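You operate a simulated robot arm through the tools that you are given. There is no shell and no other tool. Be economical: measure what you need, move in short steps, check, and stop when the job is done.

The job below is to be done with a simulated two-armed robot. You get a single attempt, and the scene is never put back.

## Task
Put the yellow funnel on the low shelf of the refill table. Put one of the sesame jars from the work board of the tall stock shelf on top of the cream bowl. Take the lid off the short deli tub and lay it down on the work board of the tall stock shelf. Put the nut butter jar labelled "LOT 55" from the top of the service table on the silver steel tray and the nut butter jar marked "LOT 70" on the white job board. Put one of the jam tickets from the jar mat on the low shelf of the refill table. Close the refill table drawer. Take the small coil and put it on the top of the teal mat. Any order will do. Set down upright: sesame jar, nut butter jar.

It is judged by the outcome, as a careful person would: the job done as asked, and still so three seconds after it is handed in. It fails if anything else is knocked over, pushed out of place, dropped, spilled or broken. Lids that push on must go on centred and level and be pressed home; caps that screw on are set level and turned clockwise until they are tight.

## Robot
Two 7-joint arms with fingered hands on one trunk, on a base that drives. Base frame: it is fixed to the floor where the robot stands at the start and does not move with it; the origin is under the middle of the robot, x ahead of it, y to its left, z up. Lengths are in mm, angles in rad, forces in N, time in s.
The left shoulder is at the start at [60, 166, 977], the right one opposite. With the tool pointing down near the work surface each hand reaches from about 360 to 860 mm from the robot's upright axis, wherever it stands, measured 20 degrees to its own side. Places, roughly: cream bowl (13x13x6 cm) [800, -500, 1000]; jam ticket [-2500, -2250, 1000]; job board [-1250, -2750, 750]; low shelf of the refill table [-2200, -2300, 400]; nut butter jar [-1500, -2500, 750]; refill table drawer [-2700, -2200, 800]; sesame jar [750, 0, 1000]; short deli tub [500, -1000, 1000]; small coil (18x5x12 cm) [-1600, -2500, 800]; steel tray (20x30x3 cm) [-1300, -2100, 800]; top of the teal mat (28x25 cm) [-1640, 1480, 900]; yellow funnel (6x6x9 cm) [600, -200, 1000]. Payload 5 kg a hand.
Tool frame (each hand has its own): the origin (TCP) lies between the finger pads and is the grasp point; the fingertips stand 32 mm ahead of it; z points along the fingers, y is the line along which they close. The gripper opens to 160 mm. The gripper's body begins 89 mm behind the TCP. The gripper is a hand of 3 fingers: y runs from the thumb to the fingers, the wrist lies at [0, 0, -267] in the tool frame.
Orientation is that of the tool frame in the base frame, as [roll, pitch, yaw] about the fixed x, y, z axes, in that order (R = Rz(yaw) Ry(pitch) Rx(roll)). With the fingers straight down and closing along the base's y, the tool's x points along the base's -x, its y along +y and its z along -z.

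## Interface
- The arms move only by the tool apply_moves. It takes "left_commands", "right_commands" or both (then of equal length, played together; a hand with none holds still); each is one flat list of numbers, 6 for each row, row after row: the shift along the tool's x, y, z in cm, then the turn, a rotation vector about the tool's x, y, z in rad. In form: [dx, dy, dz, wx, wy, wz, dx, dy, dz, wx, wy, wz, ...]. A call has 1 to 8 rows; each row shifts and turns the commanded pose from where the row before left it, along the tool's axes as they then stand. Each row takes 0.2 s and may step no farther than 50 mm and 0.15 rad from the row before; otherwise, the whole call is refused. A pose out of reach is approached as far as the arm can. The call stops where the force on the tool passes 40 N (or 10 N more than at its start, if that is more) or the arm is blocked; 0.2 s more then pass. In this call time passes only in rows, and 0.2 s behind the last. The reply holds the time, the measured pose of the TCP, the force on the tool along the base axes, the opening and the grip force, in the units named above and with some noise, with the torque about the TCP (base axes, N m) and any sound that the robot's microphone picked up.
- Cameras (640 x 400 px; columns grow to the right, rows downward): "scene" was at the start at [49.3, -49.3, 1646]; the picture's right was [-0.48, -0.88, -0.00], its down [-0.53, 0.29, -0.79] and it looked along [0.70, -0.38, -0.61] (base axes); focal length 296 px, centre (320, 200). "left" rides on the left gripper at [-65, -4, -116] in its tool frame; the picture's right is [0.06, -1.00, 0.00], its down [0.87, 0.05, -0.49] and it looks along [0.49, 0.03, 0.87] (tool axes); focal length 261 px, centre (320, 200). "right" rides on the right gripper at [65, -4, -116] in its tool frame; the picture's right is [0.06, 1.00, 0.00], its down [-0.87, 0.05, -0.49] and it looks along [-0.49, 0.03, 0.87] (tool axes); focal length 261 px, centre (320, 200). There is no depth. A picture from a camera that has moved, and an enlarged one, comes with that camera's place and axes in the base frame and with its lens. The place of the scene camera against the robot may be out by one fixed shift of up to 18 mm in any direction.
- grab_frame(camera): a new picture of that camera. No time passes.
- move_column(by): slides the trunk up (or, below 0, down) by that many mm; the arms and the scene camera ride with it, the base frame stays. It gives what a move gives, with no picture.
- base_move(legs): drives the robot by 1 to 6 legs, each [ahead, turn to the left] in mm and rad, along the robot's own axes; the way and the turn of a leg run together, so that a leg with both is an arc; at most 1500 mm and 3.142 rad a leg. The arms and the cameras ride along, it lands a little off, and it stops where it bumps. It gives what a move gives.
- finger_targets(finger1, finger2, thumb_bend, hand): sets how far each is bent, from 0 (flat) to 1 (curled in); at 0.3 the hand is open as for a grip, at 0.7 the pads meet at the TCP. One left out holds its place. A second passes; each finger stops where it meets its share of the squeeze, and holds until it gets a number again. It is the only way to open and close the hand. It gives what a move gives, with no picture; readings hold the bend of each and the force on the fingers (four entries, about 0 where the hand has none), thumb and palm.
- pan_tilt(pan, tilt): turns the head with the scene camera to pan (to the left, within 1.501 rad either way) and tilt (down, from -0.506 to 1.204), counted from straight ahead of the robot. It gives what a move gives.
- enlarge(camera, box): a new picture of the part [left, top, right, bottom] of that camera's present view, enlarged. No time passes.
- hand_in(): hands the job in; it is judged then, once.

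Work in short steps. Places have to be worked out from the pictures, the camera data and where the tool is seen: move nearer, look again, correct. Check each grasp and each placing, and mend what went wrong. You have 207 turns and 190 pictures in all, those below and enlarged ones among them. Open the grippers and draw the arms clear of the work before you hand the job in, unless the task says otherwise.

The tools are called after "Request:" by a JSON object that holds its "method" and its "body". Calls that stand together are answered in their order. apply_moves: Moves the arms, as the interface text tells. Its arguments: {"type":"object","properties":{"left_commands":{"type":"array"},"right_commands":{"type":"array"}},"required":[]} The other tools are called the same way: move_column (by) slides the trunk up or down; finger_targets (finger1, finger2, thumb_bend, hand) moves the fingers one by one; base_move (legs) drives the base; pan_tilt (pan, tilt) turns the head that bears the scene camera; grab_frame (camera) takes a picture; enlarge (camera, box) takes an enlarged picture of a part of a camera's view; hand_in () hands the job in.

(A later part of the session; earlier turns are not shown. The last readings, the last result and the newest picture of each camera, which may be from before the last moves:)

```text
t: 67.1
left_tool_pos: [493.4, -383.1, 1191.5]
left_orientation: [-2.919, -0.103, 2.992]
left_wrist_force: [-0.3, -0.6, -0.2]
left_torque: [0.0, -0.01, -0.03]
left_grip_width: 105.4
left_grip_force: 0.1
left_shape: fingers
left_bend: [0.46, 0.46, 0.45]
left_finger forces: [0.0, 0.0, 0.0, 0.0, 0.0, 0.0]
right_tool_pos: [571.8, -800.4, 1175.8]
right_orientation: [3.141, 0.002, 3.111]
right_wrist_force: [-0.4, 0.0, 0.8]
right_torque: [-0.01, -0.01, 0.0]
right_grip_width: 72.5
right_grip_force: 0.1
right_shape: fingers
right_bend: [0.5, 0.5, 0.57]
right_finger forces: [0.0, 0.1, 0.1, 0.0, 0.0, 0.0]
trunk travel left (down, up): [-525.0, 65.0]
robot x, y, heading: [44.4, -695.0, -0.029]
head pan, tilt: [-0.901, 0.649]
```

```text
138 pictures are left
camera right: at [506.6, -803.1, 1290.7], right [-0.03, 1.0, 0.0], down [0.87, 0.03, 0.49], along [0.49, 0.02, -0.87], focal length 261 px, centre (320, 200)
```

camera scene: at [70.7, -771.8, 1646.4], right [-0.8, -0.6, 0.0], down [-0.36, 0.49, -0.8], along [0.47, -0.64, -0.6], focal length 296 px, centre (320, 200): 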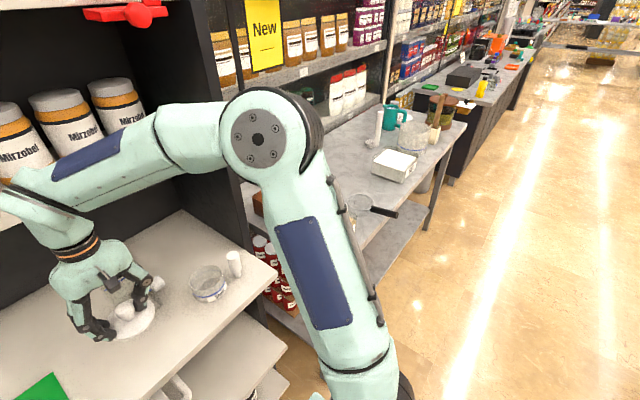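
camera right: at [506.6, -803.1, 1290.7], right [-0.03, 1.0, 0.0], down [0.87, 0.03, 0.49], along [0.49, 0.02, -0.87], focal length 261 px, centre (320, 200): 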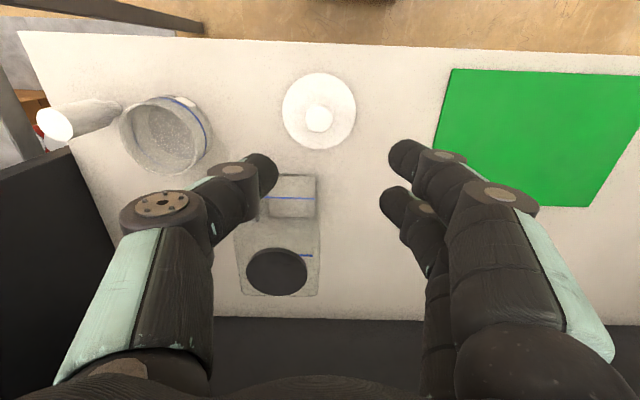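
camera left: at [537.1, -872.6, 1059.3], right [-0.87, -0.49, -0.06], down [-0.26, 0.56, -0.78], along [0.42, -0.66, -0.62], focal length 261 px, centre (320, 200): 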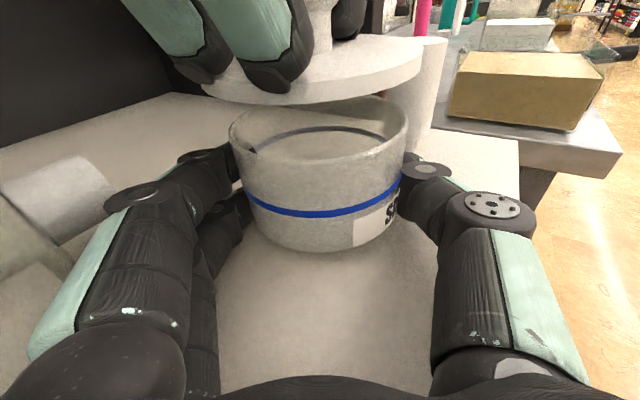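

The lid lies flat on the board. Now the funnel: I re-level the left hand and drive 265 mm to the left so the left arm can take it.

Request:
{"method": "apply_moves", "body": {"left_commands": [0, 0, -2, -0.112, 0, 0, 0, 0, -2, -0.112, 0, 0, 0, 0, -2, 0, -0.105, 0, 0, 0, -2, 0, 0, -0.1], "right_commands": [2, 0, -2, 0, 0, 0, 2, 0, -2, 0, 0, 0, 2, 0, -2, 0, 0, 0, 2, 0, -2, 0, 0, 0]}}

Request:
{"method": "base_move", "body": {"legs": [[0, 1.571], [265, 0], [0, -1.541]]}}

Request:
{"method": "pan_tilt", "body": {"pan": 0.0, "tilt": 0.75}}

Request:
{"method": "grab_frame", "body": {"camera": "scene"}}

Request:
{"method": "grab_frame", "body": {"camera": "left"}}

```text
t: 68.1
left_tool_pos: [500.6, -378.9, 1270.5]
left_orientation: [3.141, 0.001, 3.092]
left_wrist_force: [0.7, -0.6, -0.6]
left_torque: [0.03, 0.0, -0.02]
left_grip_width: 105.8
left_grip_force: 0.1
left_shape: fingers
left_bend: [0.46, 0.46, 0.45]
left_finger forces: [0.1, 0.0, 0.0, 0.0, 0.0, 0.0]
right_tool_pos: [491.0, -799.2, 1257.0]
right_orientation: [3.141, 0.001, 3.111]
right_wrist_force: [0.3, -0.5, 0.6]
right_torque: [0.01, 0.04, -0.01]
right_grip_width: 72.5
right_grip_force: 0.1
right_shape: fingers
right_bend: [0.5, 0.5, 0.57]
right_finger forces: [0.0, 0.0, 0.0, 0.0, 0.1, 0.0]
trunk travel left (down, up): [-525.0, 65.0]
robot x, y, heading: [47.4, -694.3, -0.032]
head pan, tilt: [-0.901, 0.649]
```

```text
t: 77.8
left_tool_pos: [495.3, -101.1, 1270.7]
left_orientation: [3.141, -0.001, 3.133]
left_wrist_force: [0.1, -0.2, -0.3]
left_torque: [0.05, -0.02, -0.01]
left_grip_width: 105.9
left_grip_force: 0.1
left_shape: fingers
left_bend: [0.46, 0.46, 0.45]
left_finger forces: [0.1, 0.0, 0.0, 0.0, 0.1, 0.0]
right_tool_pos: [504.8, -520.7, 1256.6]
right_orientation: [-3.139, 0.002, -3.13]
right_wrist_force: [-0.5, -0.5, -0.5]
right_torque: [0.01, 0.01, 0.01]
right_grip_width: 72.4
right_grip_force: 0.1
right_shape: fingers
right_bend: [0.5, 0.5, 0.57]
right_finger forces: [0.0, 0.0, 0.0, 0.1, 0.1, 0.0]
trunk travel left (down, up): [-525.0, 65.0]
robot x, y, heading: [59.0, -434.9, 0.005]
head pan, tilt: [-0.901, 0.649]
```

```text
t: 79.0
left_tool_pos: [495.1, -101.3, 1269.4]
left_orientation: [3.142, -0.001, 3.131]
left_wrist_force: [0.3, 0.0, -0.3]
left_torque: [0.02, 0.03, 0.01]
left_grip_width: 105.7
left_grip_force: 0.1
left_shape: fingers
left_bend: [0.46, 0.46, 0.45]
left_finger forces: [0.0, 0.1, 0.0, 0.0, 0.1, 0.1]
right_tool_pos: [505.1, -522.0, 1257.2]
right_orientation: [3.141, 0.002, -3.129]
right_wrist_force: [0.9, -0.4, 0.2]
right_torque: [0.0, 0.0, 0.01]
right_grip_width: 72.4
right_grip_force: 0.1
right_shape: fingers
right_bend: [0.5, 0.5, 0.57]
right_finger forces: [0.0, 0.0, 0.0, 0.0, 0.0, 0.0]
trunk travel left (down, up): [-525.0, 65.0]
robot x, y, heading: [54.5, -437.5, 0.008]
head pan, tilt: [0.0, 0.75]
```

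```text
137 pictures are left
camera scene: at [111.1, -444.0, 1637.8], right [0.01, -1.0, 0.0], down [-0.68, -0.01, -0.73], along [0.73, 0.01, -0.68], focal length 296 px, centre (320, 200)
```

scene: 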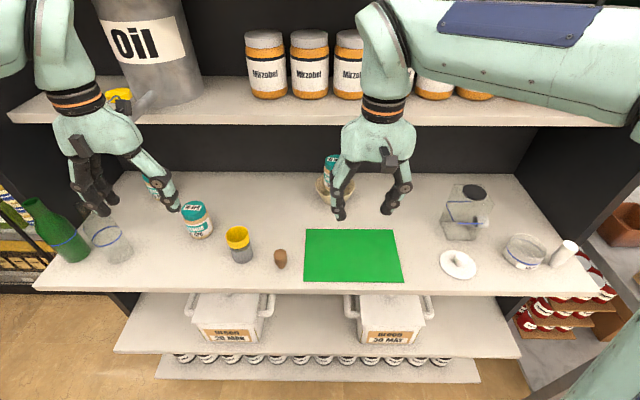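

```text
136 pictures are left
camera left: at [559.7, -104.8, 1385.2], right [-0.07, -1.0, 0.0], down [-0.87, 0.06, 0.49], along [-0.49, 0.03, -0.87], focal length 261 px, centre (320, 200)
```

left: 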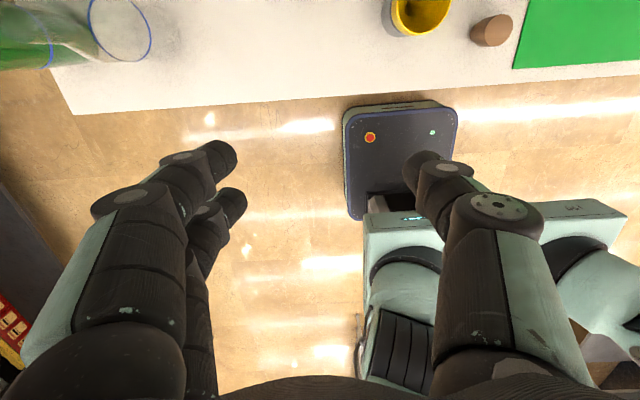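

The board looks in order. I bring the left hand over the funnel near (593,-225) for a closer look.

Request:
{"method": "apply_moves", "body": {"left_commands": [-2.45, -3.1, 2.25, 0, 0, 0, -2.45, -3.1, 2.25, 0, 0, 0, -2.45, -3.1, 2.25, 0, 0, 0, -2.45, -3.1, 2.25, 0, 0, 0]}}

Request:
{"method": "grab_frame", "body": {"camera": "left"}}

Request:
{"method": "enlarge", "body": {"camera": "scene", "box": [160, 180, 320, 280]}}

```text
t: 80.0
left_tool_pos: [595.8, -229.0, 1179.9]
left_orientation: [3.14, 0.001, 3.132]
left_wrist_force: [-0.1, 0.2, 0.2]
left_torque: [0.05, 0.01, -0.02]
left_grip_width: 105.8
left_grip_force: 0.1
left_shape: fingers
left_bend: [0.46, 0.46, 0.45]
left_finger forces: [0.1, 0.1, 0.1, 0.1, 0.1, 0.0]
right_tool_pos: [503.5, -522.6, 1256.3]
right_orientation: [3.141, 0.001, -3.127]
right_wrist_force: [0.9, 0.1, -0.6]
right_torque: [0.0, 0.04, 0.03]
right_grip_width: 72.8
right_grip_force: 0.0
right_shape: fingers
right_bend: [0.5, 0.5, 0.57]
right_finger forces: [0.0, 0.0, 0.1, 0.1, 0.0, 0.0]
trunk travel left (down, up): [-525.0, 65.0]
robot x, y, heading: [55.8, -439.0, 0.008]
head pan, tilt: [0.0, 0.75]
```

```text
135 pictures are left
camera left: at [659.7, -232.4, 1295.4], right [-0.07, -1.0, 0.0], down [-0.87, 0.06, 0.49], along [-0.49, 0.04, -0.87], focal length 261 px, centre (320, 200)
```

left: 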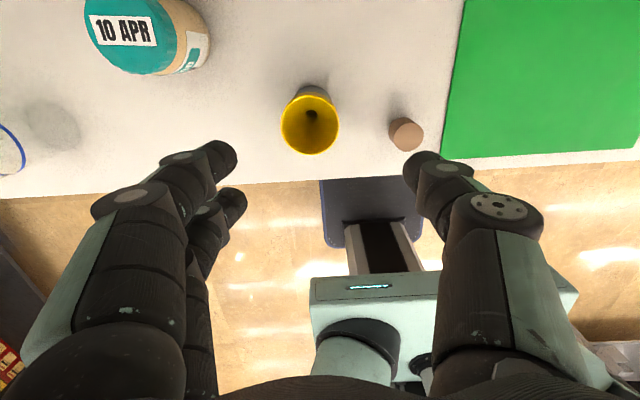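

```text
4.00 times, centred on (240, 230) of scene
camera zoom: at [112.1, -444.9, 1637.8], right [0.01, -1.0, 0.0], down [-0.68, -0.01, -0.73], along [0.73, 0.01, -0.68], focal length 1182 px, centre (640, 80)
```

zoom: 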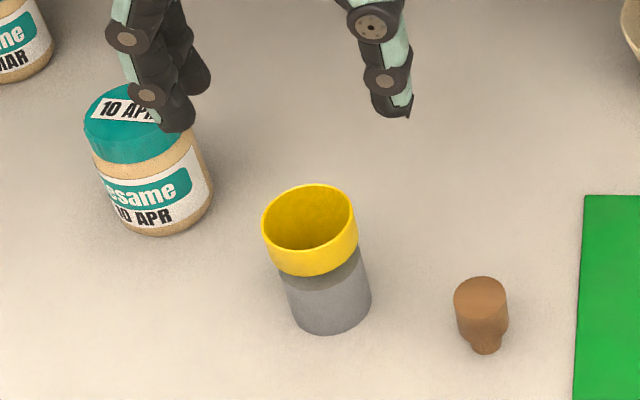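

The funnel sits in a separate grey cup, and its rim is centred near (598,-216), z≈1025. I align and descend to just above it.

Request:
{"method": "apply_moves", "body": {"left_commands": [-0.2, 1.3, 4, 0, 0, 0, 0, 0, 4, 0, 0, 0, 0, 0, 4, 0, 0, 0]}}

Request:
{"method": "grab_frame", "body": {"camera": "left"}}

Request:
{"method": "enlarge", "body": {"camera": "scene", "box": [160, 180, 320, 280]}}

```text
t: 80.8
left_tool_pos: [594.9, -213.6, 1061.3]
left_orientation: [3.141, -0.001, 3.134]
left_wrist_force: [0.3, 0.0, 0.2]
left_torque: [0.01, 0.01, 0.02]
left_grip_width: 105.8
left_grip_force: 0.1
left_shape: fingers
left_bend: [0.46, 0.46, 0.45]
left_finger forces: [0.0, 0.1, 0.1, 0.0, 0.1, 0.0]
right_tool_pos: [505.3, -521.6, 1257.0]
right_orientation: [-3.141, 0.001, -3.13]
right_wrist_force: [0.3, 0.4, 0.0]
right_torque: [0.03, 0.04, 0.03]
right_grip_width: 72.5
right_grip_force: 0.0
right_shape: fingers
right_bend: [0.5, 0.5, 0.57]
right_finger forces: [0.1, 0.1, 0.0, 0.0, 0.1, 0.1]
trunk travel left (down, up): [-525.0, 65.0]
robot x, y, heading: [55.6, -436.7, 0.013]
head pan, tilt: [0.0, 0.75]
```

```text
133 pictures are left
camera left: at [659.3, -216.7, 1175.3], right [-0.07, -1.0, 0.0], down [-0.87, 0.06, 0.49], along [-0.49, 0.03, -0.87], focal length 261 px, centre (320, 200)
```

left: 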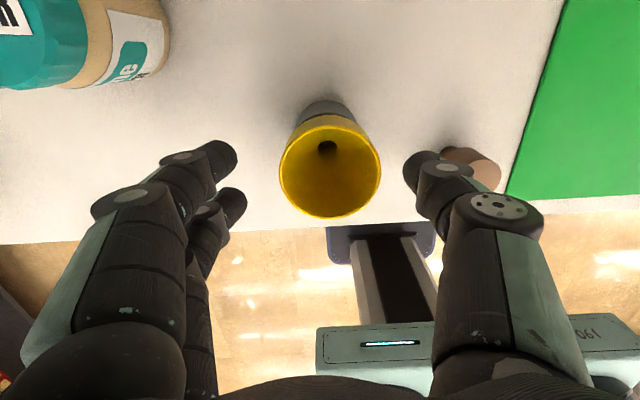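

```text
4.00 times, centred on (240, 230) of scene
camera zoom: at [112.0, -443.8, 1637.8], right [0.01, -1.0, 0.0], down [-0.68, -0.01, -0.73], along [0.73, 0.01, -0.68], focal length 1182 px, centre (640, 80)
```

zoom: 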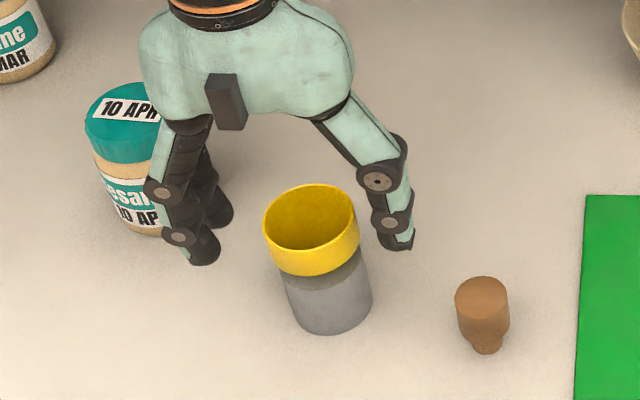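

The rim is at about (598,-219,1031). I make a small correction, descend to z≈1028, and close.

Request:
{"method": "apply_moves", "body": {"left_commands": [-0.3, -0.5, 1.7, 0, 0, 0, 0, 0, 1.6, 0, 0, 0]}}

Request:
{"method": "finger_targets", "body": {"hand": "left", "finger1": 0.66, "finger2": 0.66, "thumb_bend": 0.66}}

Request:
{"method": "grab_frame", "body": {"camera": "left"}}

```text
t: 81.4
left_tool_pos: [596.0, -218.6, 1027.8]
left_orientation: [-3.141, 0.0, 3.132]
left_wrist_force: [-0.4, -0.1, 0.0]
left_torque: [0.0, 0.0, 0.01]
left_grip_width: 105.9
left_grip_force: 0.1
left_shape: fingers
left_bend: [0.46, 0.46, 0.45]
left_finger forces: [0.0, 0.0, 0.1, 0.0, 0.0, 0.1]
right_tool_pos: [504.0, -520.7, 1256.0]
right_orientation: [3.14, 0.0, -3.13]
right_wrist_force: [0.0, 0.1, 0.2]
right_torque: [0.03, -0.03, -0.04]
right_grip_width: 72.9
right_grip_force: 0.1
right_shape: fingers
right_bend: [0.5, 0.5, 0.57]
right_finger forces: [0.0, 0.0, 0.0, 0.0, 0.0, 0.0]
trunk travel left (down, up): [-525.0, 65.0]
robot x, y, heading: [54.4, -437.9, 0.006]
head pan, tilt: [0.0, 0.75]
```

```text
t: 82.4
left_tool_pos: [597.8, -216.8, 1027.6]
left_orientation: [3.14, -0.002, 3.134]
left_wrist_force: [0.1, 0.1, -3.7]
left_torque: [-0.04, 0.03, 0.07]
left_grip_width: 57.8
left_grip_force: 15.2
left_shape: fingers
left_bend: [0.59, 0.59, 0.61]
left_finger forces: [7.6, 7.6, 0.1, 0.0, 15.4, 0.1]
right_tool_pos: [504.8, -519.8, 1257.0]
right_orientation: [-3.141, 0.002, -3.128]
right_wrist_force: [0.2, -0.5, -0.2]
right_torque: [0.03, -0.03, 0.01]
right_grip_width: 72.4
right_grip_force: 0.0
right_shape: fingers
right_bend: [0.5, 0.5, 0.57]
right_finger forces: [0.0, 0.1, 0.1, 0.0, 0.1, 0.0]
trunk travel left (down, up): [-525.0, 65.0]
robot x, y, heading: [54.8, -436.3, 0.014]
head pan, tilt: [0.0, 0.75]
```

```text
131 pictures are left
camera left: at [661.7, -221.1, 1142.5], right [-0.07, -1.0, 0.0], down [-0.87, 0.06, 0.49], along [-0.49, 0.03, -0.87], focal length 261 px, centre (320, 200)
```

left: 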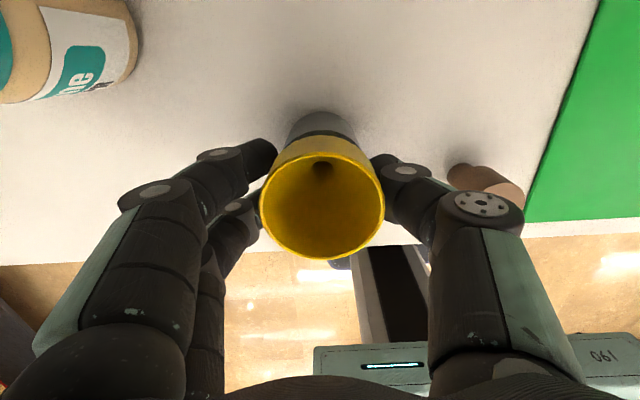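

Gripped at 58 mm. I lift 30 mm gently and check that the grey cup stays.

Request:
{"method": "apply_moves", "body": {"left_commands": [0, 0, -1, 0, 0, 0, 0, 0, -1, 0, 0, 0, 0, 0, -1, 0, 0, 0]}}

Request:
{"method": "enlarge", "body": {"camera": "scene", "box": [160, 180, 320, 280]}}

```text
t: 83.2
left_tool_pos: [598.5, -219.5, 1058.3]
left_orientation: [3.141, -0.001, 3.133]
left_wrist_force: [-0.4, -0.5, 0.2]
left_torque: [-0.01, 0.0, -0.02]
left_grip_width: 41.4
left_grip_force: 8.6
left_shape: fingers
left_bend: [0.63, 0.63, 0.64]
left_finger forces: [4.2, 3.3, 0.1, 0.0, 8.4, 0.1]
right_tool_pos: [504.3, -520.5, 1256.8]
right_orientation: [-3.141, 0.005, -3.129]
right_wrist_force: [1.1, 0.1, 0.4]
right_torque: [0.01, -0.02, 0.01]
right_grip_width: 72.5
right_grip_force: 0.1
right_shape: fingers
right_bend: [0.5, 0.5, 0.57]
right_finger forces: [0.0, 0.0, 0.0, 0.0, 0.1, 0.0]
trunk travel left (down, up): [-525.0, 65.0]
robot x, y, heading: [55.2, -438.5, 0.012]
head pan, tilt: [0.0, 0.75]
```

```text
4.00 times, centred on (240, 230) of scene
camera zoom: at [110.7, -444.1, 1637.8], right [0.01, -1.0, 0.0], down [-0.68, -0.01, -0.73], along [0.73, 0.01, -0.68], focal length 1182 px, centre (640, 80)
```

zoom: 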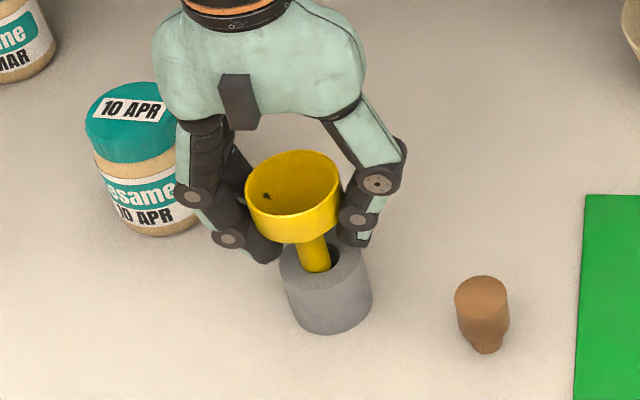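

The funnel comes out with the cup staying put. I continue lifting 60 mm and firm up the grip.

Request:
{"method": "apply_moves", "body": {"left_commands": [0, 0, -2, 0, 0, 0, 0, 0, -2, 0, 0, 0, 0, 0, -2, 0, 0, 0, 0, 0, -2, 0, 0, 0]}}

Request:
{"method": "finger_targets", "body": {"hand": "left", "finger1": 0.72, "finger2": 0.72, "thumb_bend": 0.72}}

Request:
{"method": "grab_frame", "body": {"camera": "left"}}

Request:
{"method": "enlarge", "body": {"camera": "scene", "box": [160, 160, 320, 260]}}

```text
t: 84.2
left_tool_pos: [596.7, -218.6, 1136.4]
left_orientation: [-3.14, 0.0, 3.133]
left_wrist_force: [-0.5, 0.4, 0.0]
left_torque: [-0.01, -0.01, -0.03]
left_grip_width: 37.1
left_grip_force: 6.7
left_shape: fingers
left_bend: [0.64, 0.64, 0.64]
left_finger forces: [3.8, 2.8, 0.1, 0.0, 6.3, 0.1]
right_tool_pos: [504.1, -521.6, 1257.2]
right_orientation: [3.142, 0.002, -3.13]
right_wrist_force: [-0.4, -0.7, -0.8]
right_torque: [-0.01, -0.01, 0.03]
right_grip_width: 72.8
right_grip_force: 0.1
right_shape: fingers
right_bend: [0.5, 0.5, 0.57]
right_finger forces: [0.1, 0.1, 0.1, 0.0, 0.0, 0.0]
trunk travel left (down, up): [-525.0, 65.0]
robot x, y, heading: [56.1, -436.1, 0.011]
head pan, tilt: [0.0, 0.75]
```

```text
t: 85.2
left_tool_pos: [598.3, -217.9, 1135.7]
left_orientation: [3.141, 0.0, 3.133]
left_wrist_force: [-0.5, 0.7, -0.3]
left_torque: [-0.02, -0.01, 0.02]
left_grip_width: 33.7
left_grip_force: 20.1
left_shape: fingers
left_bend: [0.68, 0.69, 0.67]
left_finger forces: [11.3, 9.9, 0.0, 0.0, 19.3, 0.1]
right_tool_pos: [503.5, -520.8, 1257.7]
right_orientation: [-3.14, 0.0, -3.128]
right_wrist_force: [-0.3, 0.0, 1.3]
right_torque: [-0.01, 0.01, -0.01]
right_grip_width: 72.6
right_grip_force: 0.0
right_shape: fingers
right_bend: [0.5, 0.5, 0.57]
right_finger forces: [0.0, 0.0, 0.0, 0.1, 0.0, 0.0]
trunk travel left (down, up): [-525.0, 65.0]
robot x, y, heading: [52.2, -437.0, 0.01]
head pan, tilt: [0.0, 0.75]
```

```text
129 pictures are left
camera left: at [661.8, -221.6, 1251.5], right [-0.07, -1.0, 0.0], down [-0.87, 0.06, 0.49], along [-0.49, 0.03, -0.87], focal length 261 px, centre (320, 200)
```

left: 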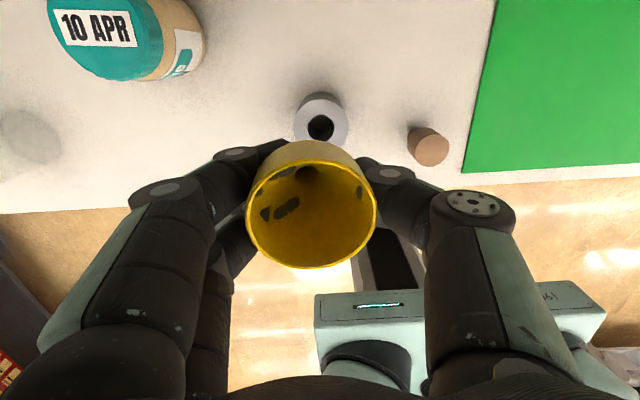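

```text
4.00 times, centred on (240, 210) of scene
camera zoom: at [111.1, -443.9, 1637.8], right [0.01, -1.0, 0.0], down [-0.68, -0.01, -0.73], along [0.73, 0.01, -0.68], focal length 1182 px, centre (640, 160)
```

zoom: 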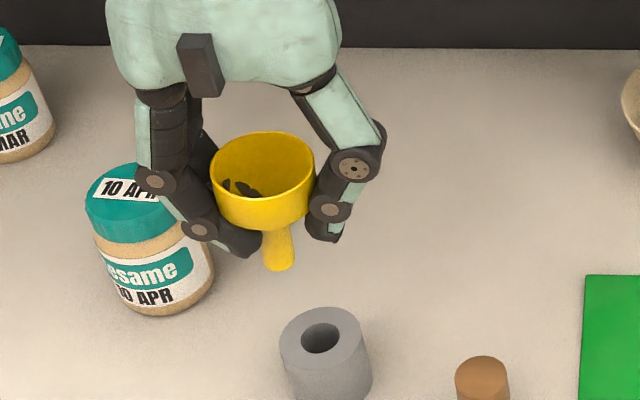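

The funnel is held at 20 N. I draw the left arm in and up, back off the shelf, and turn toward the refill table to survey.

Request:
{"method": "apply_moves", "body": {"left_commands": [2.5, 0, -2.5, 0, 0, 0, 3.5, 0, -1.5, 0, 0, 0, 3.5, 0, -1.5, 0, 0, 0, 3.5, 0, -1.5, 0, 0, 0], "right_commands": [2.5, 0, 0, 0, 0, 0, 2.5, 0, 0, 0, 0, 0, 2.5, 0, 0, 0, 0, 0, 2.5, 0, 0, 0, 0, 0]}}

Request:
{"method": "base_move", "body": {"legs": [[-350, 0], [0, -2.5]]}}

Request:
{"method": "pan_tilt", "body": {"pan": 0.0, "tilt": 0.35}}

Request:
{"method": "grab_frame", "body": {"camera": "scene"}}

```text
t: 86.2
left_tool_pos: [464.7, -215.6, 1206.7]
left_orientation: [-3.142, 0.002, 3.134]
left_wrist_force: [-0.3, -0.2, -0.5]
left_torque: [0.01, -0.03, 0.0]
left_grip_width: 33.6
left_grip_force: 19.9
left_shape: fingers
left_bend: [0.68, 0.69, 0.67]
left_finger forces: [11.3, 9.9, 0.0, 0.1, 19.2, 0.1]
right_tool_pos: [402.8, -522.4, 1256.7]
right_orientation: [3.141, 0.004, -3.129]
right_wrist_force: [-1.1, 0.0, 0.2]
right_torque: [-0.04, -0.03, -0.01]
right_grip_width: 72.7
right_grip_force: 0.0
right_shape: fingers
right_bend: [0.5, 0.5, 0.57]
right_finger forces: [0.0, 0.0, 0.1, 0.0, 0.1, 0.0]
trunk travel left (down, up): [-525.0, 65.0]
robot x, y, heading: [57.5, -436.1, 0.007]
head pan, tilt: [0.0, 0.75]
```

```text
t: 94.6
left_tool_pos: [-505.1, -855.9, 1205.9]
left_orientation: [3.139, 0.001, 0.595]
left_wrist_force: [1.0, 0.3, 1.1]
left_torque: [0.03, 0.02, -0.02]
left_grip_width: 33.4
left_grip_force: 19.3
left_shape: fingers
left_bend: [0.68, 0.69, 0.67]
left_finger forces: [10.7, 9.5, 0.1, 0.0, 18.3, 0.1]
right_tool_pos: [-626.6, -569.4, 1255.6]
right_orientation: [-3.141, 0.003, 0.616]
right_wrist_force: [0.9, -1.1, 0.8]
right_torque: [0.02, -0.01, 0.01]
right_grip_width: 72.7
right_grip_force: 0.0
right_shape: fingers
right_bend: [0.5, 0.5, 0.57]
right_finger forces: [0.0, 0.1, 0.0, 0.0, 0.0, 0.0]
trunk travel left (down, up): [-525.0, 65.0]
robot x, y, heading: [-291.4, -442.0, -2.524]
head pan, tilt: [0.0, 0.75]
```

```text
t: 95.5
left_tool_pos: [-505.3, -855.9, 1206.7]
left_orientation: [-3.142, -0.001, 0.595]
left_wrist_force: [-0.3, 1.0, -1.1]
left_torque: [0.0, 0.02, 0.01]
left_grip_width: 33.2
left_grip_force: 19.3
left_shape: fingers
left_bend: [0.68, 0.69, 0.67]
left_finger forces: [10.9, 9.5, 0.1, 0.0, 18.2, 0.0]
right_tool_pos: [-627.0, -570.0, 1257.7]
right_orientation: [3.141, 0.003, 0.617]
right_wrist_force: [-0.3, 0.5, 0.4]
right_torque: [0.01, -0.02, -0.01]
right_grip_width: 72.5
right_grip_force: 0.1
right_shape: fingers
right_bend: [0.5, 0.5, 0.57]
right_finger forces: [0.1, 0.0, 0.0, 0.1, 0.0, 0.0]
trunk travel left (down, up): [-525.0, 65.0]
robot x, y, heading: [-289.9, -441.7, -2.531]
head pan, tilt: [0.0, 0.351]
```

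```text
127 pictures are left
camera scene: at [-339.5, -485.2, 1673.4], right [-0.58, 0.82, 0.0], down [0.28, 0.2, -0.94], along [-0.77, -0.54, -0.34], focal length 296 px, centre (320, 200)
```

scene: 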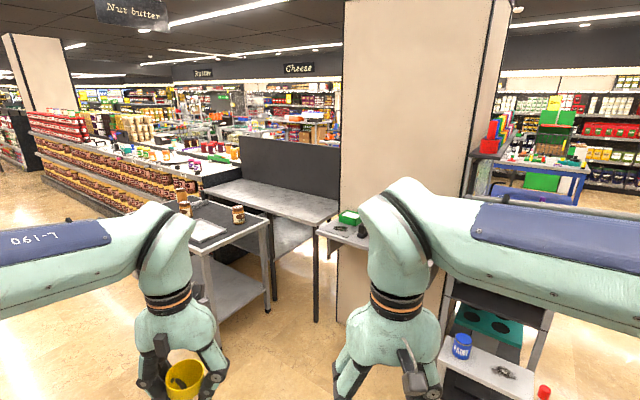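

Request:
{"method": "enlarge", "body": {"camera": "scene", "box": [130, 130, 450, 330]}}

Request:
{"method": "enlarge", "body": {"camera": "scene", "box": [400, 90, 640, 240]}}

```text
2.00 times, centred on (290, 230) of scene
camera zoom: at [-339.5, -485.2, 1673.4], right [-0.58, 0.82, 0.0], down [0.28, 0.2, -0.94], along [-0.77, -0.54, -0.34], focal length 591 px, centre (380, 140)
```

zoom: 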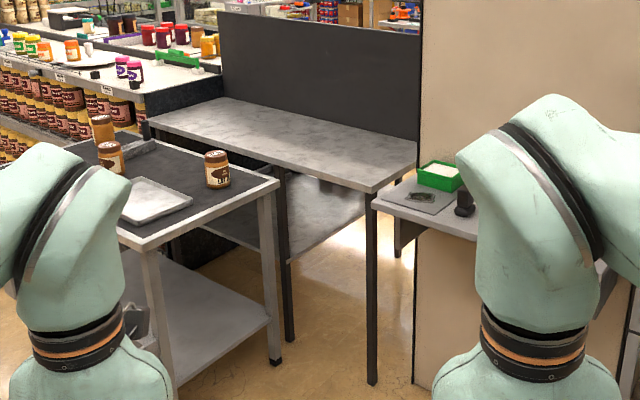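

```text
2.67 times, centred on (520, 165) of scene
camera zoom: at [-339.5, -485.2, 1673.4], right [-0.58, 0.82, 0.0], down [0.28, 0.2, -0.94], along [-0.77, -0.54, -0.34], focal length 788 px, centre (-213, 293)
```

zoom: 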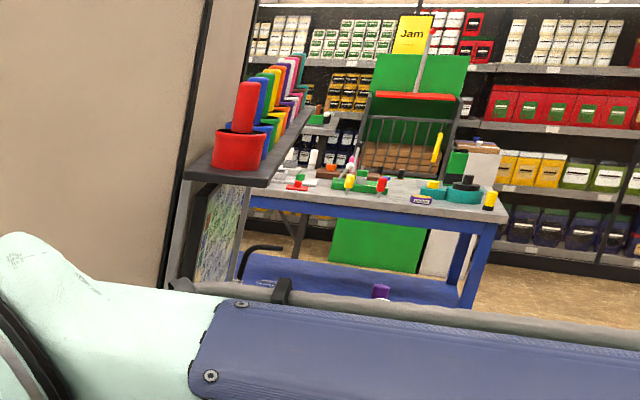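

The refill table seems to lie behind the dark panel. I look further right and left to find a way round.

Request:
{"method": "pan_tilt", "body": {"pan": -0.9, "tilt": 0.3}}

Request:
{"method": "grab_frame", "body": {"camera": "scene"}}

Request:
{"method": "pan_tilt", "body": {"pan": 0.8, "tilt": 0.3}}

Request:
{"method": "grab_frame", "body": {"camera": "scene"}}

```text
t: 96.7
left_tool_pos: [-505.4, -855.4, 1206.1]
left_orientation: [-3.141, 0.0, 0.594]
left_wrist_force: [0.4, -0.5, -0.6]
left_torque: [0.03, 0.0, 0.0]
left_grip_width: 33.1
left_grip_force: 19.2
left_shape: fingers
left_bend: [0.68, 0.69, 0.67]
left_finger forces: [10.8, 9.6, 0.0, 0.1, 18.3, 0.0]
right_tool_pos: [-627.0, -569.1, 1257.1]
right_orientation: [3.141, 0.001, 0.616]
right_wrist_force: [-0.2, -0.2, 0.3]
right_torque: [-0.04, 0.04, -0.03]
right_grip_width: 72.4
right_grip_force: 0.1
right_shape: fingers
right_bend: [0.5, 0.5, 0.57]
right_finger forces: [0.1, 0.1, 0.1, 0.0, 0.0, 0.0]
trunk travel left (down, up): [-525.0, 65.0]
robot x, y, heading: [-292.6, -440.2, -2.525]
head pan, tilt: [-0.901, 0.3]
```

```text
124 pictures are left
camera scene: at [-353.0, -405.2, 1678.2], right [0.28, 0.96, 0.0], down [0.28, -0.08, -0.96], along [-0.92, 0.27, -0.3], focal length 296 px, centre (320, 200)
```

scene: 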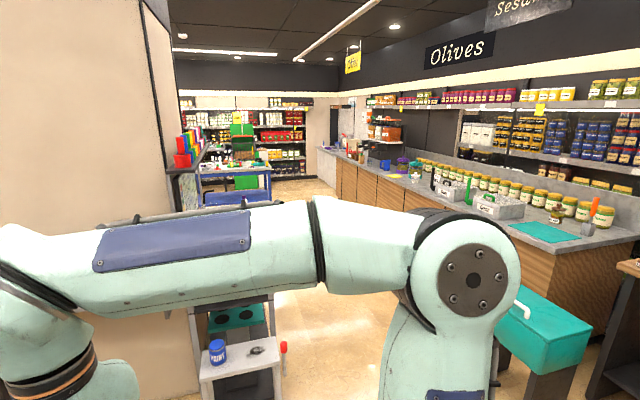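

```text
t: 98.4
left_tool_pos: [-504.4, -856.7, 1206.6]
left_orientation: [-3.141, 0.001, 0.596]
left_wrist_force: [-0.5, -0.2, -0.6]
left_torque: [-0.03, 0.0, -0.04]
left_grip_width: 33.2
left_grip_force: 19.4
left_shape: fingers
left_bend: [0.68, 0.69, 0.67]
left_finger forces: [10.8, 9.5, 0.0, 0.1, 18.4, 0.0]
right_tool_pos: [-626.6, -569.9, 1257.8]
right_orientation: [-3.14, 0.002, 0.614]
right_wrist_force: [1.1, 0.5, 0.7]
right_torque: [-0.03, 0.05, -0.01]
right_grip_width: 72.5
right_grip_force: 0.0
right_shape: fingers
right_bend: [0.5, 0.5, 0.57]
right_finger forces: [0.1, 0.0, 0.0, 0.0, 0.1, 0.1]
trunk travel left (down, up): [-525.0, 65.0]
robot x, y, heading: [-289.6, -442.2, -2.523]
head pan, tilt: [0.799, 0.3]
```

```text
123 pictures are left
camera scene: at [-278.1, -523.8, 1678.2], right [-0.99, 0.16, 0.0], down [0.05, 0.29, -0.96], along [-0.15, -0.94, -0.3], focal length 296 px, centre (320, 200)
```

scene: 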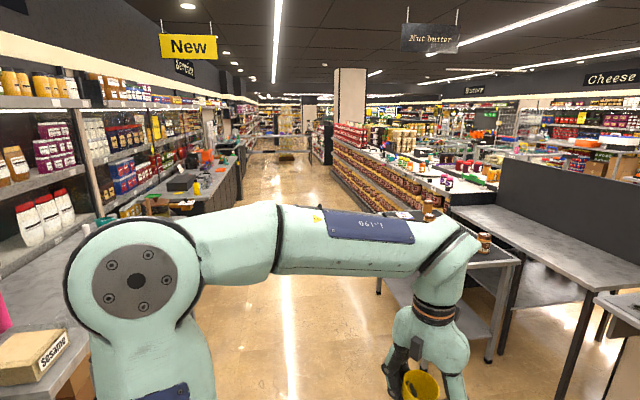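

The teal mat is seen at about (-1650,1500). To get behind the panel I'll go round the pillar's far side; first I drive to about (-1400,150), then (-2600,270).

Request:
{"method": "base_move", "body": {"legs": [[0, -1.108], [1258, 0], [0, 0.392], [1200, 0]]}}

Request:
{"method": "pan_tilt", "body": {"pan": 0.9, "tilt": 0.35}}

Request:
{"method": "grab_frame", "body": {"camera": "scene"}}

```text
t: 114.7
left_tool_pos: [-3056.4, 90.7, 1205.6]
left_orientation: [3.139, 0.001, -0.109]
left_wrist_force: [-0.1, 0.0, -0.9]
left_torque: [-0.01, -0.03, 0.03]
left_grip_width: 33.0
left_grip_force: 19.0
left_shape: fingers
left_bend: [0.69, 0.7, 0.67]
left_finger forces: [10.6, 9.4, 0.1, 0.1, 17.9, 0.1]
right_tool_pos: [-2964.6, 389.5, 1257.3]
right_orientation: [-3.141, 0.002, -0.089]
right_wrist_force: [0.0, -0.2, 0.1]
right_torque: [0.0, 0.0, 0.02]
right_grip_width: 72.4
right_grip_force: 0.0
right_shape: fingers
right_bend: [0.5, 0.5, 0.57]
right_finger forces: [0.0, 0.1, 0.0, 0.0, 0.1, 0.1]
trunk travel left (down, up): [-525.0, 65.0]
robot x, y, heading: [-2624.1, 267.5, 3.053]
head pan, tilt: [0.799, 0.3]
```

```text
t: 115.3
left_tool_pos: [-3056.9, 92.1, 1205.3]
left_orientation: [-3.141, 0.0, -0.109]
left_wrist_force: [0.1, -0.2, -0.8]
left_torque: [0.0, 0.0, 0.04]
left_grip_width: 33.1
left_grip_force: 18.4
left_shape: fingers
left_bend: [0.69, 0.7, 0.67]
left_finger forces: [10.6, 9.4, 0.0, 0.0, 17.9, 0.0]
right_tool_pos: [-2964.2, 389.2, 1256.5]
right_orientation: [-3.14, 0.002, -0.09]
right_wrist_force: [0.3, -0.3, 0.2]
right_torque: [0.02, 0.01, 0.0]
right_grip_width: 72.6
right_grip_force: 0.0
right_shape: fingers
right_bend: [0.5, 0.5, 0.57]
right_finger forces: [0.1, 0.1, 0.0, 0.0, 0.0, 0.0]
trunk travel left (down, up): [-525.0, 65.0]
robot x, y, heading: [-2623.0, 268.3, 3.053]
head pan, tilt: [0.901, 0.351]
```

```text
122 pictures are left
camera scene: at [-2655.8, 190.8, 1673.5], right [-0.72, 0.69, 0.0], down [0.24, 0.25, -0.94], along [-0.65, -0.68, -0.34], focal length 296 px, centre (320, 200)
```

scene: 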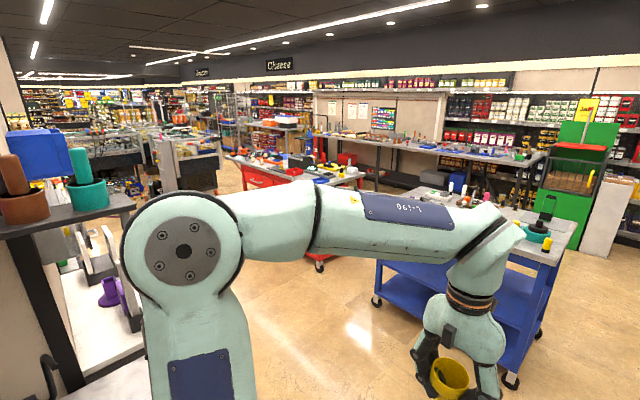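

The path ahead leads between the scoop shelf and the blue cart. I drive to about (-3500,-900) and look toward the refill table.

Request:
{"method": "base_move", "body": {"legs": [[0, 1.016], [1450, 0]]}}

Request:
{"method": "pan_tilt", "body": {"pan": 0.9, "tilt": 0.4}}

Request:
{"method": "grab_frame", "body": {"camera": "scene"}}

```text
t: 120.3
left_tool_pos: [-2805.4, -347.9, 1205.0]
left_orientation: [3.139, 0.001, 0.934]
left_wrist_force: [0.3, -0.1, -0.1]
left_torque: [-0.03, 0.03, -0.01]
left_grip_width: 32.7
left_grip_force: 18.8
left_shape: fingers
left_bend: [0.69, 0.7, 0.67]
left_finger forces: [10.4, 9.3, 0.0, 0.0, 17.6, 0.0]
right_tool_pos: [-3016.6, -117.2, 1257.2]
right_orientation: [3.141, 0.003, 0.953]
right_wrist_force: [0.0, 0.0, 1.6]
right_torque: [-0.01, -0.01, -0.01]
right_grip_width: 72.5
right_grip_force: 0.1
right_shape: fingers
right_bend: [0.5, 0.5, 0.57]
right_finger forces: [0.0, 0.1, 0.0, 0.0, 0.1, 0.0]
trunk travel left (down, up): [-525.0, 65.0]
robot x, y, heading: [-2742.7, 116.2, -2.19]
head pan, tilt: [0.901, 0.351]
stopped in leg 2: the robot was blocked; the commanded pose is now the measured one
```

```text
t: 120.9
left_tool_pos: [-2805.4, -347.9, 1204.4]
left_orientation: [3.141, 0.001, 0.933]
left_wrist_force: [0.5, 0.2, -0.4]
left_torque: [0.0, -0.02, 0.02]
left_grip_width: 32.6
left_grip_force: 18.5
left_shape: fingers
left_bend: [0.69, 0.7, 0.67]
left_finger forces: [10.3, 9.3, 0.0, 0.0, 17.7, 0.1]
right_tool_pos: [-3016.6, -117.3, 1256.6]
right_orientation: [3.141, 0.003, 0.953]
right_wrist_force: [0.8, -0.1, 0.2]
right_torque: [0.03, -0.01, -0.03]
right_grip_width: 72.3
right_grip_force: 0.0
right_shape: fingers
right_bend: [0.5, 0.5, 0.57]
right_finger forces: [0.0, 0.0, 0.1, 0.0, 0.0, 0.0]
trunk travel left (down, up): [-525.0, 65.0]
robot x, y, heading: [-2746.1, 120.2, -2.191]
head pan, tilt: [0.901, 0.4]
```

```text
121 pictures are left
camera scene: at [-2696.9, 43.7, 1668.9], right [-0.96, -0.28, 0.0], down [-0.11, 0.37, -0.92], along [0.26, -0.88, -0.39], focal length 296 px, centre (320, 200)
```

scene: 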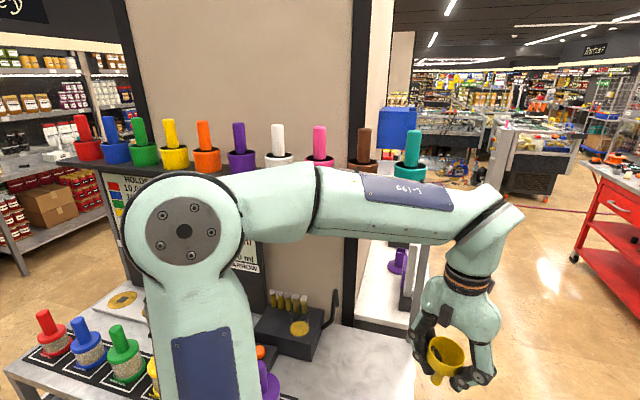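

The base met a marble bench front. I back off, go further along -x, and then head in the -y direction past the bench end.

Request:
{"method": "base_move", "body": {"legs": [[-140, 0], [0, -0.95], [760, 0], [0, 1.571], [1100, 0]]}}

Request:
{"method": "pan_tilt", "body": {"pan": 0.6, "tilt": 0.4}}

Request:
{"method": "grab_frame", "body": {"camera": "scene"}}

```text
t: 137.6
left_tool_pos: [-3163.7, -1252.5, 1205.4]
left_orientation: [3.139, -0.002, 1.584]
left_wrist_force: [-0.4, -0.6, -0.2]
left_torque: [0.03, 0.01, 0.02]
left_grip_width: 32.3
left_grip_force: 18.1
left_shape: fingers
left_bend: [0.69, 0.7, 0.67]
left_finger forces: [10.1, 9.0, 0.0, 0.0, 16.6, 0.0]
right_tool_pos: [-3469.4, -1197.0, 1256.7]
right_orientation: [-3.141, 0.0, 1.605]
right_wrist_force: [0.1, -1.3, 0.0]
right_torque: [0.06, -0.01, 0.03]
right_grip_width: 72.6
right_grip_force: 0.1
right_shape: fingers
right_bend: [0.5, 0.5, 0.57]
right_finger forces: [0.1, 0.1, 0.0, 0.0, 0.0, 0.0]
trunk travel left (down, up): [-525.0, 65.0]
robot x, y, heading: [-3394.1, -845.7, -1.54]
head pan, tilt: [0.901, 0.4]
```

```text
t: 138.4
left_tool_pos: [-3163.1, -1253.1, 1206.4]
left_orientation: [3.139, 0.0, 1.584]
left_wrist_force: [-0.5, 0.9, -1.0]
left_torque: [0.02, 0.04, 0.02]
left_grip_width: 32.4
left_grip_force: 18.1
left_shape: fingers
left_bend: [0.69, 0.7, 0.67]
left_finger forces: [9.9, 9.0, 0.0, 0.1, 16.6, 0.0]
right_tool_pos: [-3470.0, -1198.3, 1256.1]
right_orientation: [3.141, 0.001, 1.604]
right_wrist_force: [0.7, 0.0, -0.3]
right_torque: [-0.02, -0.03, -0.01]
right_grip_width: 72.7
right_grip_force: 0.0
right_shape: fingers
right_bend: [0.5, 0.5, 0.57]
right_finger forces: [0.0, 0.0, 0.0, 0.0, 0.0, 0.1]
trunk travel left (down, up): [-525.0, 65.0]
robot x, y, heading: [-3394.3, -845.6, -1.54]
head pan, tilt: [0.6, 0.4]
```

```text
120 pictures are left
camera scene: at [-3336.8, -898.1, 1668.9], right [-0.81, -0.59, 0.0], down [-0.23, 0.31, -0.92], along [0.54, -0.74, -0.39], focal length 296 px, centre (320, 200)
```

scene: 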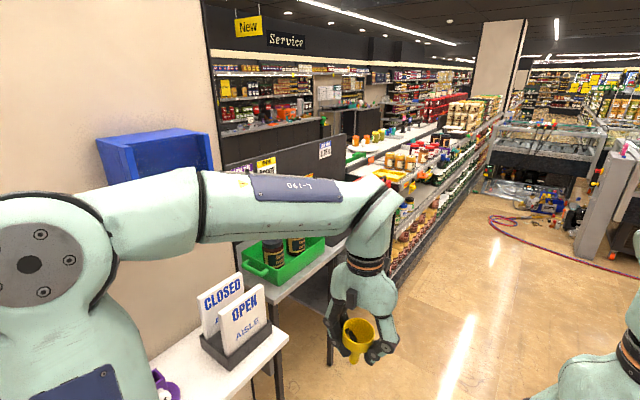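

The green-tray table behind the panel is the refill table; its front faces -x. I drive to about (-3350,-2250) and turn to face it.

Request:
{"method": "base_move", "body": {"legs": [[1400, 0], [0, 1.54]]}}

Request:
{"method": "pan_tilt", "body": {"pan": 0.0, "tilt": 0.6}}

Request:
{"method": "grab_frame", "body": {"camera": "scene"}}

```text
t: 149.2
left_tool_pos: [-2937.3, -2012.8, 1204.7]
left_orientation: [3.14, 0.001, 3.124]
left_wrist_force: [0.0, 0.0, -1.0]
left_torque: [-0.03, -0.02, 0.04]
left_grip_width: 31.9
left_grip_force: 17.2
left_shape: fingers
left_bend: [0.69, 0.7, 0.68]
left_finger forces: [9.9, 8.8, 0.0, 0.0, 16.1, 0.0]
right_tool_pos: [-3002.4, -2317.1, 1256.7]
right_orientation: [-3.141, 0.002, -3.137]
right_wrist_force: [-0.5, 0.7, 0.5]
right_torque: [-0.03, -0.02, 0.0]
right_grip_width: 72.9
right_grip_force: 0.2
right_shape: fingers
right_bend: [0.5, 0.5, 0.57]
right_finger forces: [0.0, 0.0, 0.0, 0.1, 0.0, 0.0]
trunk travel left (down, up): [-525.0, 65.0]
robot x, y, heading: [-3353.0, -2228.8, 0.005]
head pan, tilt: [0.6, 0.4]
```

```text
t: 150.2
left_tool_pos: [-2936.2, -2013.7, 1206.2]
left_orientation: [3.14, -0.001, 3.124]
left_wrist_force: [0.5, 0.2, -0.3]
left_torque: [-0.01, 0.02, -0.03]
left_grip_width: 32.3
left_grip_force: 17.8
left_shape: fingers
left_bend: [0.69, 0.7, 0.68]
left_finger forces: [9.9, 8.9, 0.0, 0.1, 16.1, 0.0]
right_tool_pos: [-3002.3, -2319.1, 1256.9]
right_orientation: [-3.141, 0.001, -3.139]
right_wrist_force: [0.5, -0.4, -0.3]
right_torque: [0.03, -0.03, -0.01]
right_grip_width: 72.6
right_grip_force: 0.1
right_shape: fingers
right_bend: [0.5, 0.5, 0.57]
right_finger forces: [0.0, 0.1, 0.0, 0.0, 0.0, 0.1]
trunk travel left (down, up): [-525.0, 65.0]
robot x, y, heading: [-3352.3, -2234.6, 0.004]
head pan, tilt: [0.0, 0.6]
```

```text
119 pictures are left
camera scene: at [-3289.3, -2238.5, 1650.7], right [0.0, -1.0, 0.0], down [-0.56, 0.0, -0.83], along [0.83, 0.0, -0.56], focal length 296 px, centre (320, 200)
```

scene: 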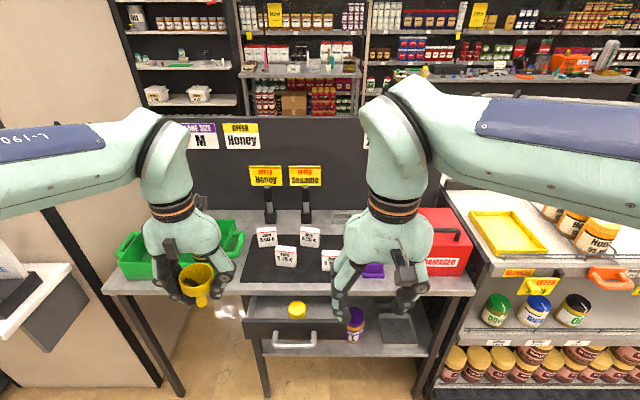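

The refill table, open drawer, ticket mat and low shelf are all in view. I zoom in.

Request:
{"method": "enlarge", "body": {"camera": "scene", "box": [210, 200, 370, 300]}}

Request:
{"method": "enlarge", "body": {"camera": "scene", "box": [210, 270, 450, 400]}}

```text
4.00 times, centred on (290, 250) of scene
camera zoom: at [-3289.3, -2238.5, 1650.7], right [0.0, -1.0, 0.0], down [-0.56, 0.0, -0.83], along [0.83, 0.0, -0.56], focal length 1182 px, centre (440, 0)
```

zoom: 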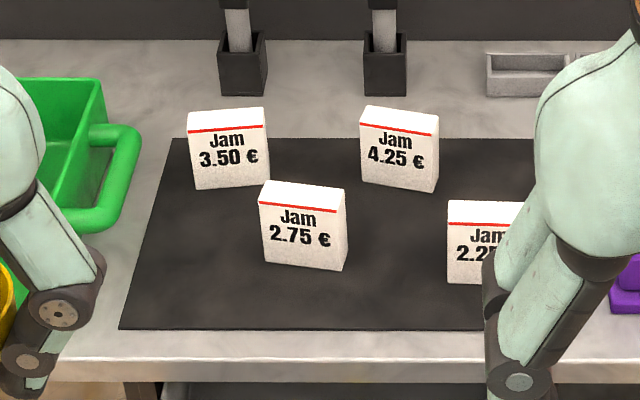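

```text
2.67 times, centred on (330, 335) of scene
camera zoom: at [-3289.3, -2238.5, 1650.7], right [0.0, -1.0, 0.0], down [-0.56, 0.0, -0.83], along [0.83, 0.0, -0.56], focal length 788 px, centre (293, -160)
```

zoom: 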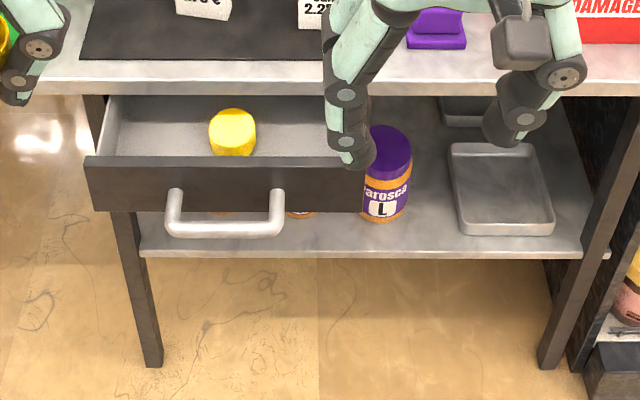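

Table top is near z≈890 and the low shelf near 430. I'll take the Jam 2.25 ticket with the right hand nearly horizontal, so it stays upright on the low shelf. I back up 120 mm first and swing the right hand forward.

Request:
{"method": "base_move", "body": {"legs": [[-120, 0]]}}

Request:
{"method": "finger_targets", "body": {"hand": "right", "finger1": 0.42, "finger2": 0.42, "thumb_bend": 0.42}}

Request:
{"method": "apply_moves", "body": {"right_commands": [-3.6, 0.44, 2.5, 0, -0.13, 0, -3.25, 0.44, 2.95, 0, -0.13, 0, -2.84, 0.44, 3.34, 0, -0.13, 0, -2.38, 0.44, 3.68, 0, -0.13, 0, -1.88, 0.44, 3.96, 0, -0.13, 0, -1.35, 0.44, 4.17, 0, -0.13, 0, -0.8, 0.44, 4.31, 0, -0.13, 0, -0.24, 0.44, 4.38, 0, -0.13, 0]}}

Request:
{"method": "grab_frame", "body": {"camera": "right"}}

Request:
{"method": "grab_frame", "body": {"camera": "scene"}}

```text
t: 151.4
left_tool_pos: [-3057.9, -2012.2, 1207.6]
left_orientation: [3.141, 0.002, 3.125]
left_wrist_force: [-0.8, -0.2, -0.3]
left_torque: [0.03, -0.07, -0.03]
left_grip_width: 32.1
left_grip_force: 17.5
left_shape: fingers
left_bend: [0.69, 0.7, 0.68]
left_finger forces: [9.9, 8.7, 0.0, 0.0, 16.1, 0.0]
right_tool_pos: [-3124.2, -2318.5, 1257.0]
right_orientation: [-3.141, 0.003, -3.139]
right_wrist_force: [-1.5, 0.2, 0.3]
right_torque: [-0.02, -0.05, -0.03]
right_grip_width: 72.5
right_grip_force: 0.0
right_shape: fingers
right_bend: [0.5, 0.5, 0.57]
right_finger forces: [0.0, 0.0, 0.1, 0.0, 0.0, 0.0]
trunk travel left (down, up): [-525.0, 65.0]
robot x, y, heading: [-3468.3, -2229.2, 0.002]
head pan, tilt: [0.0, 0.6]
```

```text
t: 152.4
left_tool_pos: [-3055.9, -2012.4, 1205.6]
left_orientation: [3.139, 0.001, 3.125]
left_wrist_force: [-1.0, -0.2, -1.6]
left_torque: [0.02, 0.01, 0.01]
left_grip_width: 31.8
left_grip_force: 17.9
left_shape: fingers
left_bend: [0.69, 0.7, 0.68]
left_finger forces: [9.8, 8.8, 0.0, 0.0, 16.1, 0.0]
right_tool_pos: [-3121.6, -2318.2, 1256.6]
right_orientation: [3.141, 0.001, -3.139]
right_wrist_force: [1.0, 0.4, -0.3]
right_torque: [0.04, -0.01, 0.02]
right_grip_width: 119.3
right_grip_force: 0.1
right_shape: fingers
right_bend: [0.42, 0.42, 0.42]
right_finger forces: [0.1, 0.1, 0.0, 0.0, 0.1, 0.0]
trunk travel left (down, up): [-525.0, 65.0]
robot x, y, heading: [-3470.4, -2234.4, -0.003]
head pan, tilt: [0.0, 0.6]
```

```text
t: 154.2
left_tool_pos: [-3053.8, -2013.9, 1204.5]
left_orientation: [3.14, -0.001, 3.123]
left_wrist_force: [0.3, 0.1, -0.7]
left_torque: [-0.03, 0.04, 0.02]
left_grip_width: 32.1
left_grip_force: 17.4
left_shape: fingers
left_bend: [0.69, 0.7, 0.68]
left_finger forces: [9.8, 8.8, 0.0, 0.0, 15.9, 0.0]
right_tool_pos: [-2830.1, -2282.5, 1055.8]
right_orientation: [3.137, 1.039, 3.135]
right_wrist_force: [0.6, 0.6, -0.1]
right_torque: [-0.03, 0.04, -0.02]
right_grip_width: 120.0
right_grip_force: 0.1
right_shape: fingers
right_bend: [0.42, 0.42, 0.42]
right_finger forces: [0.1, 0.1, 0.1, 0.0, 0.0, 0.0]
trunk travel left (down, up): [-525.0, 65.0]
robot x, y, heading: [-3469.7, -2228.3, -0.0]
head pan, tilt: [0.0, 0.6]
```

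```text
116 pictures are left
camera right: at [-2963.4, -2286.2, 1056.4], right [-0.03, 1.0, -0.05], down [0.02, 0.05, 1.0], along [1.0, 0.03, -0.02], focal length 261 px, centre (320, 200)
```

right: 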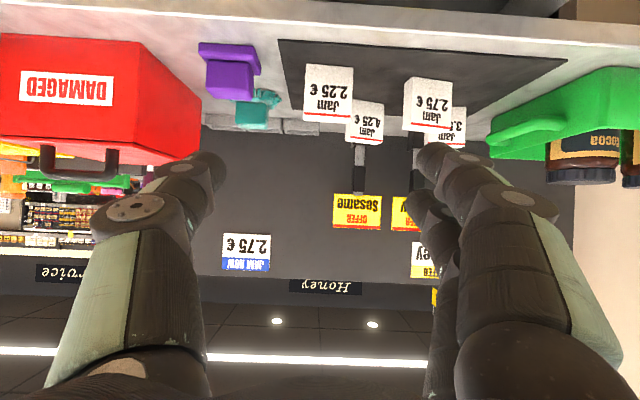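

```text
115 pictures are left
camera scene: at [-3407.2, -2238.4, 1650.7], right [0.0, -1.0, 0.0], down [-0.57, 0.0, -0.82], along [0.82, 0.0, -0.57], focal length 296 px, centre (320, 200)
```

scene: 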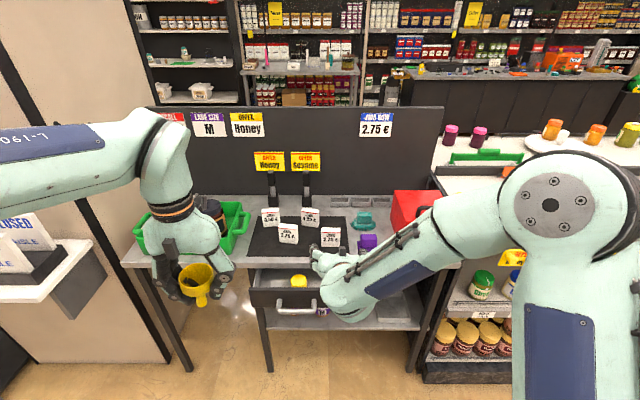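

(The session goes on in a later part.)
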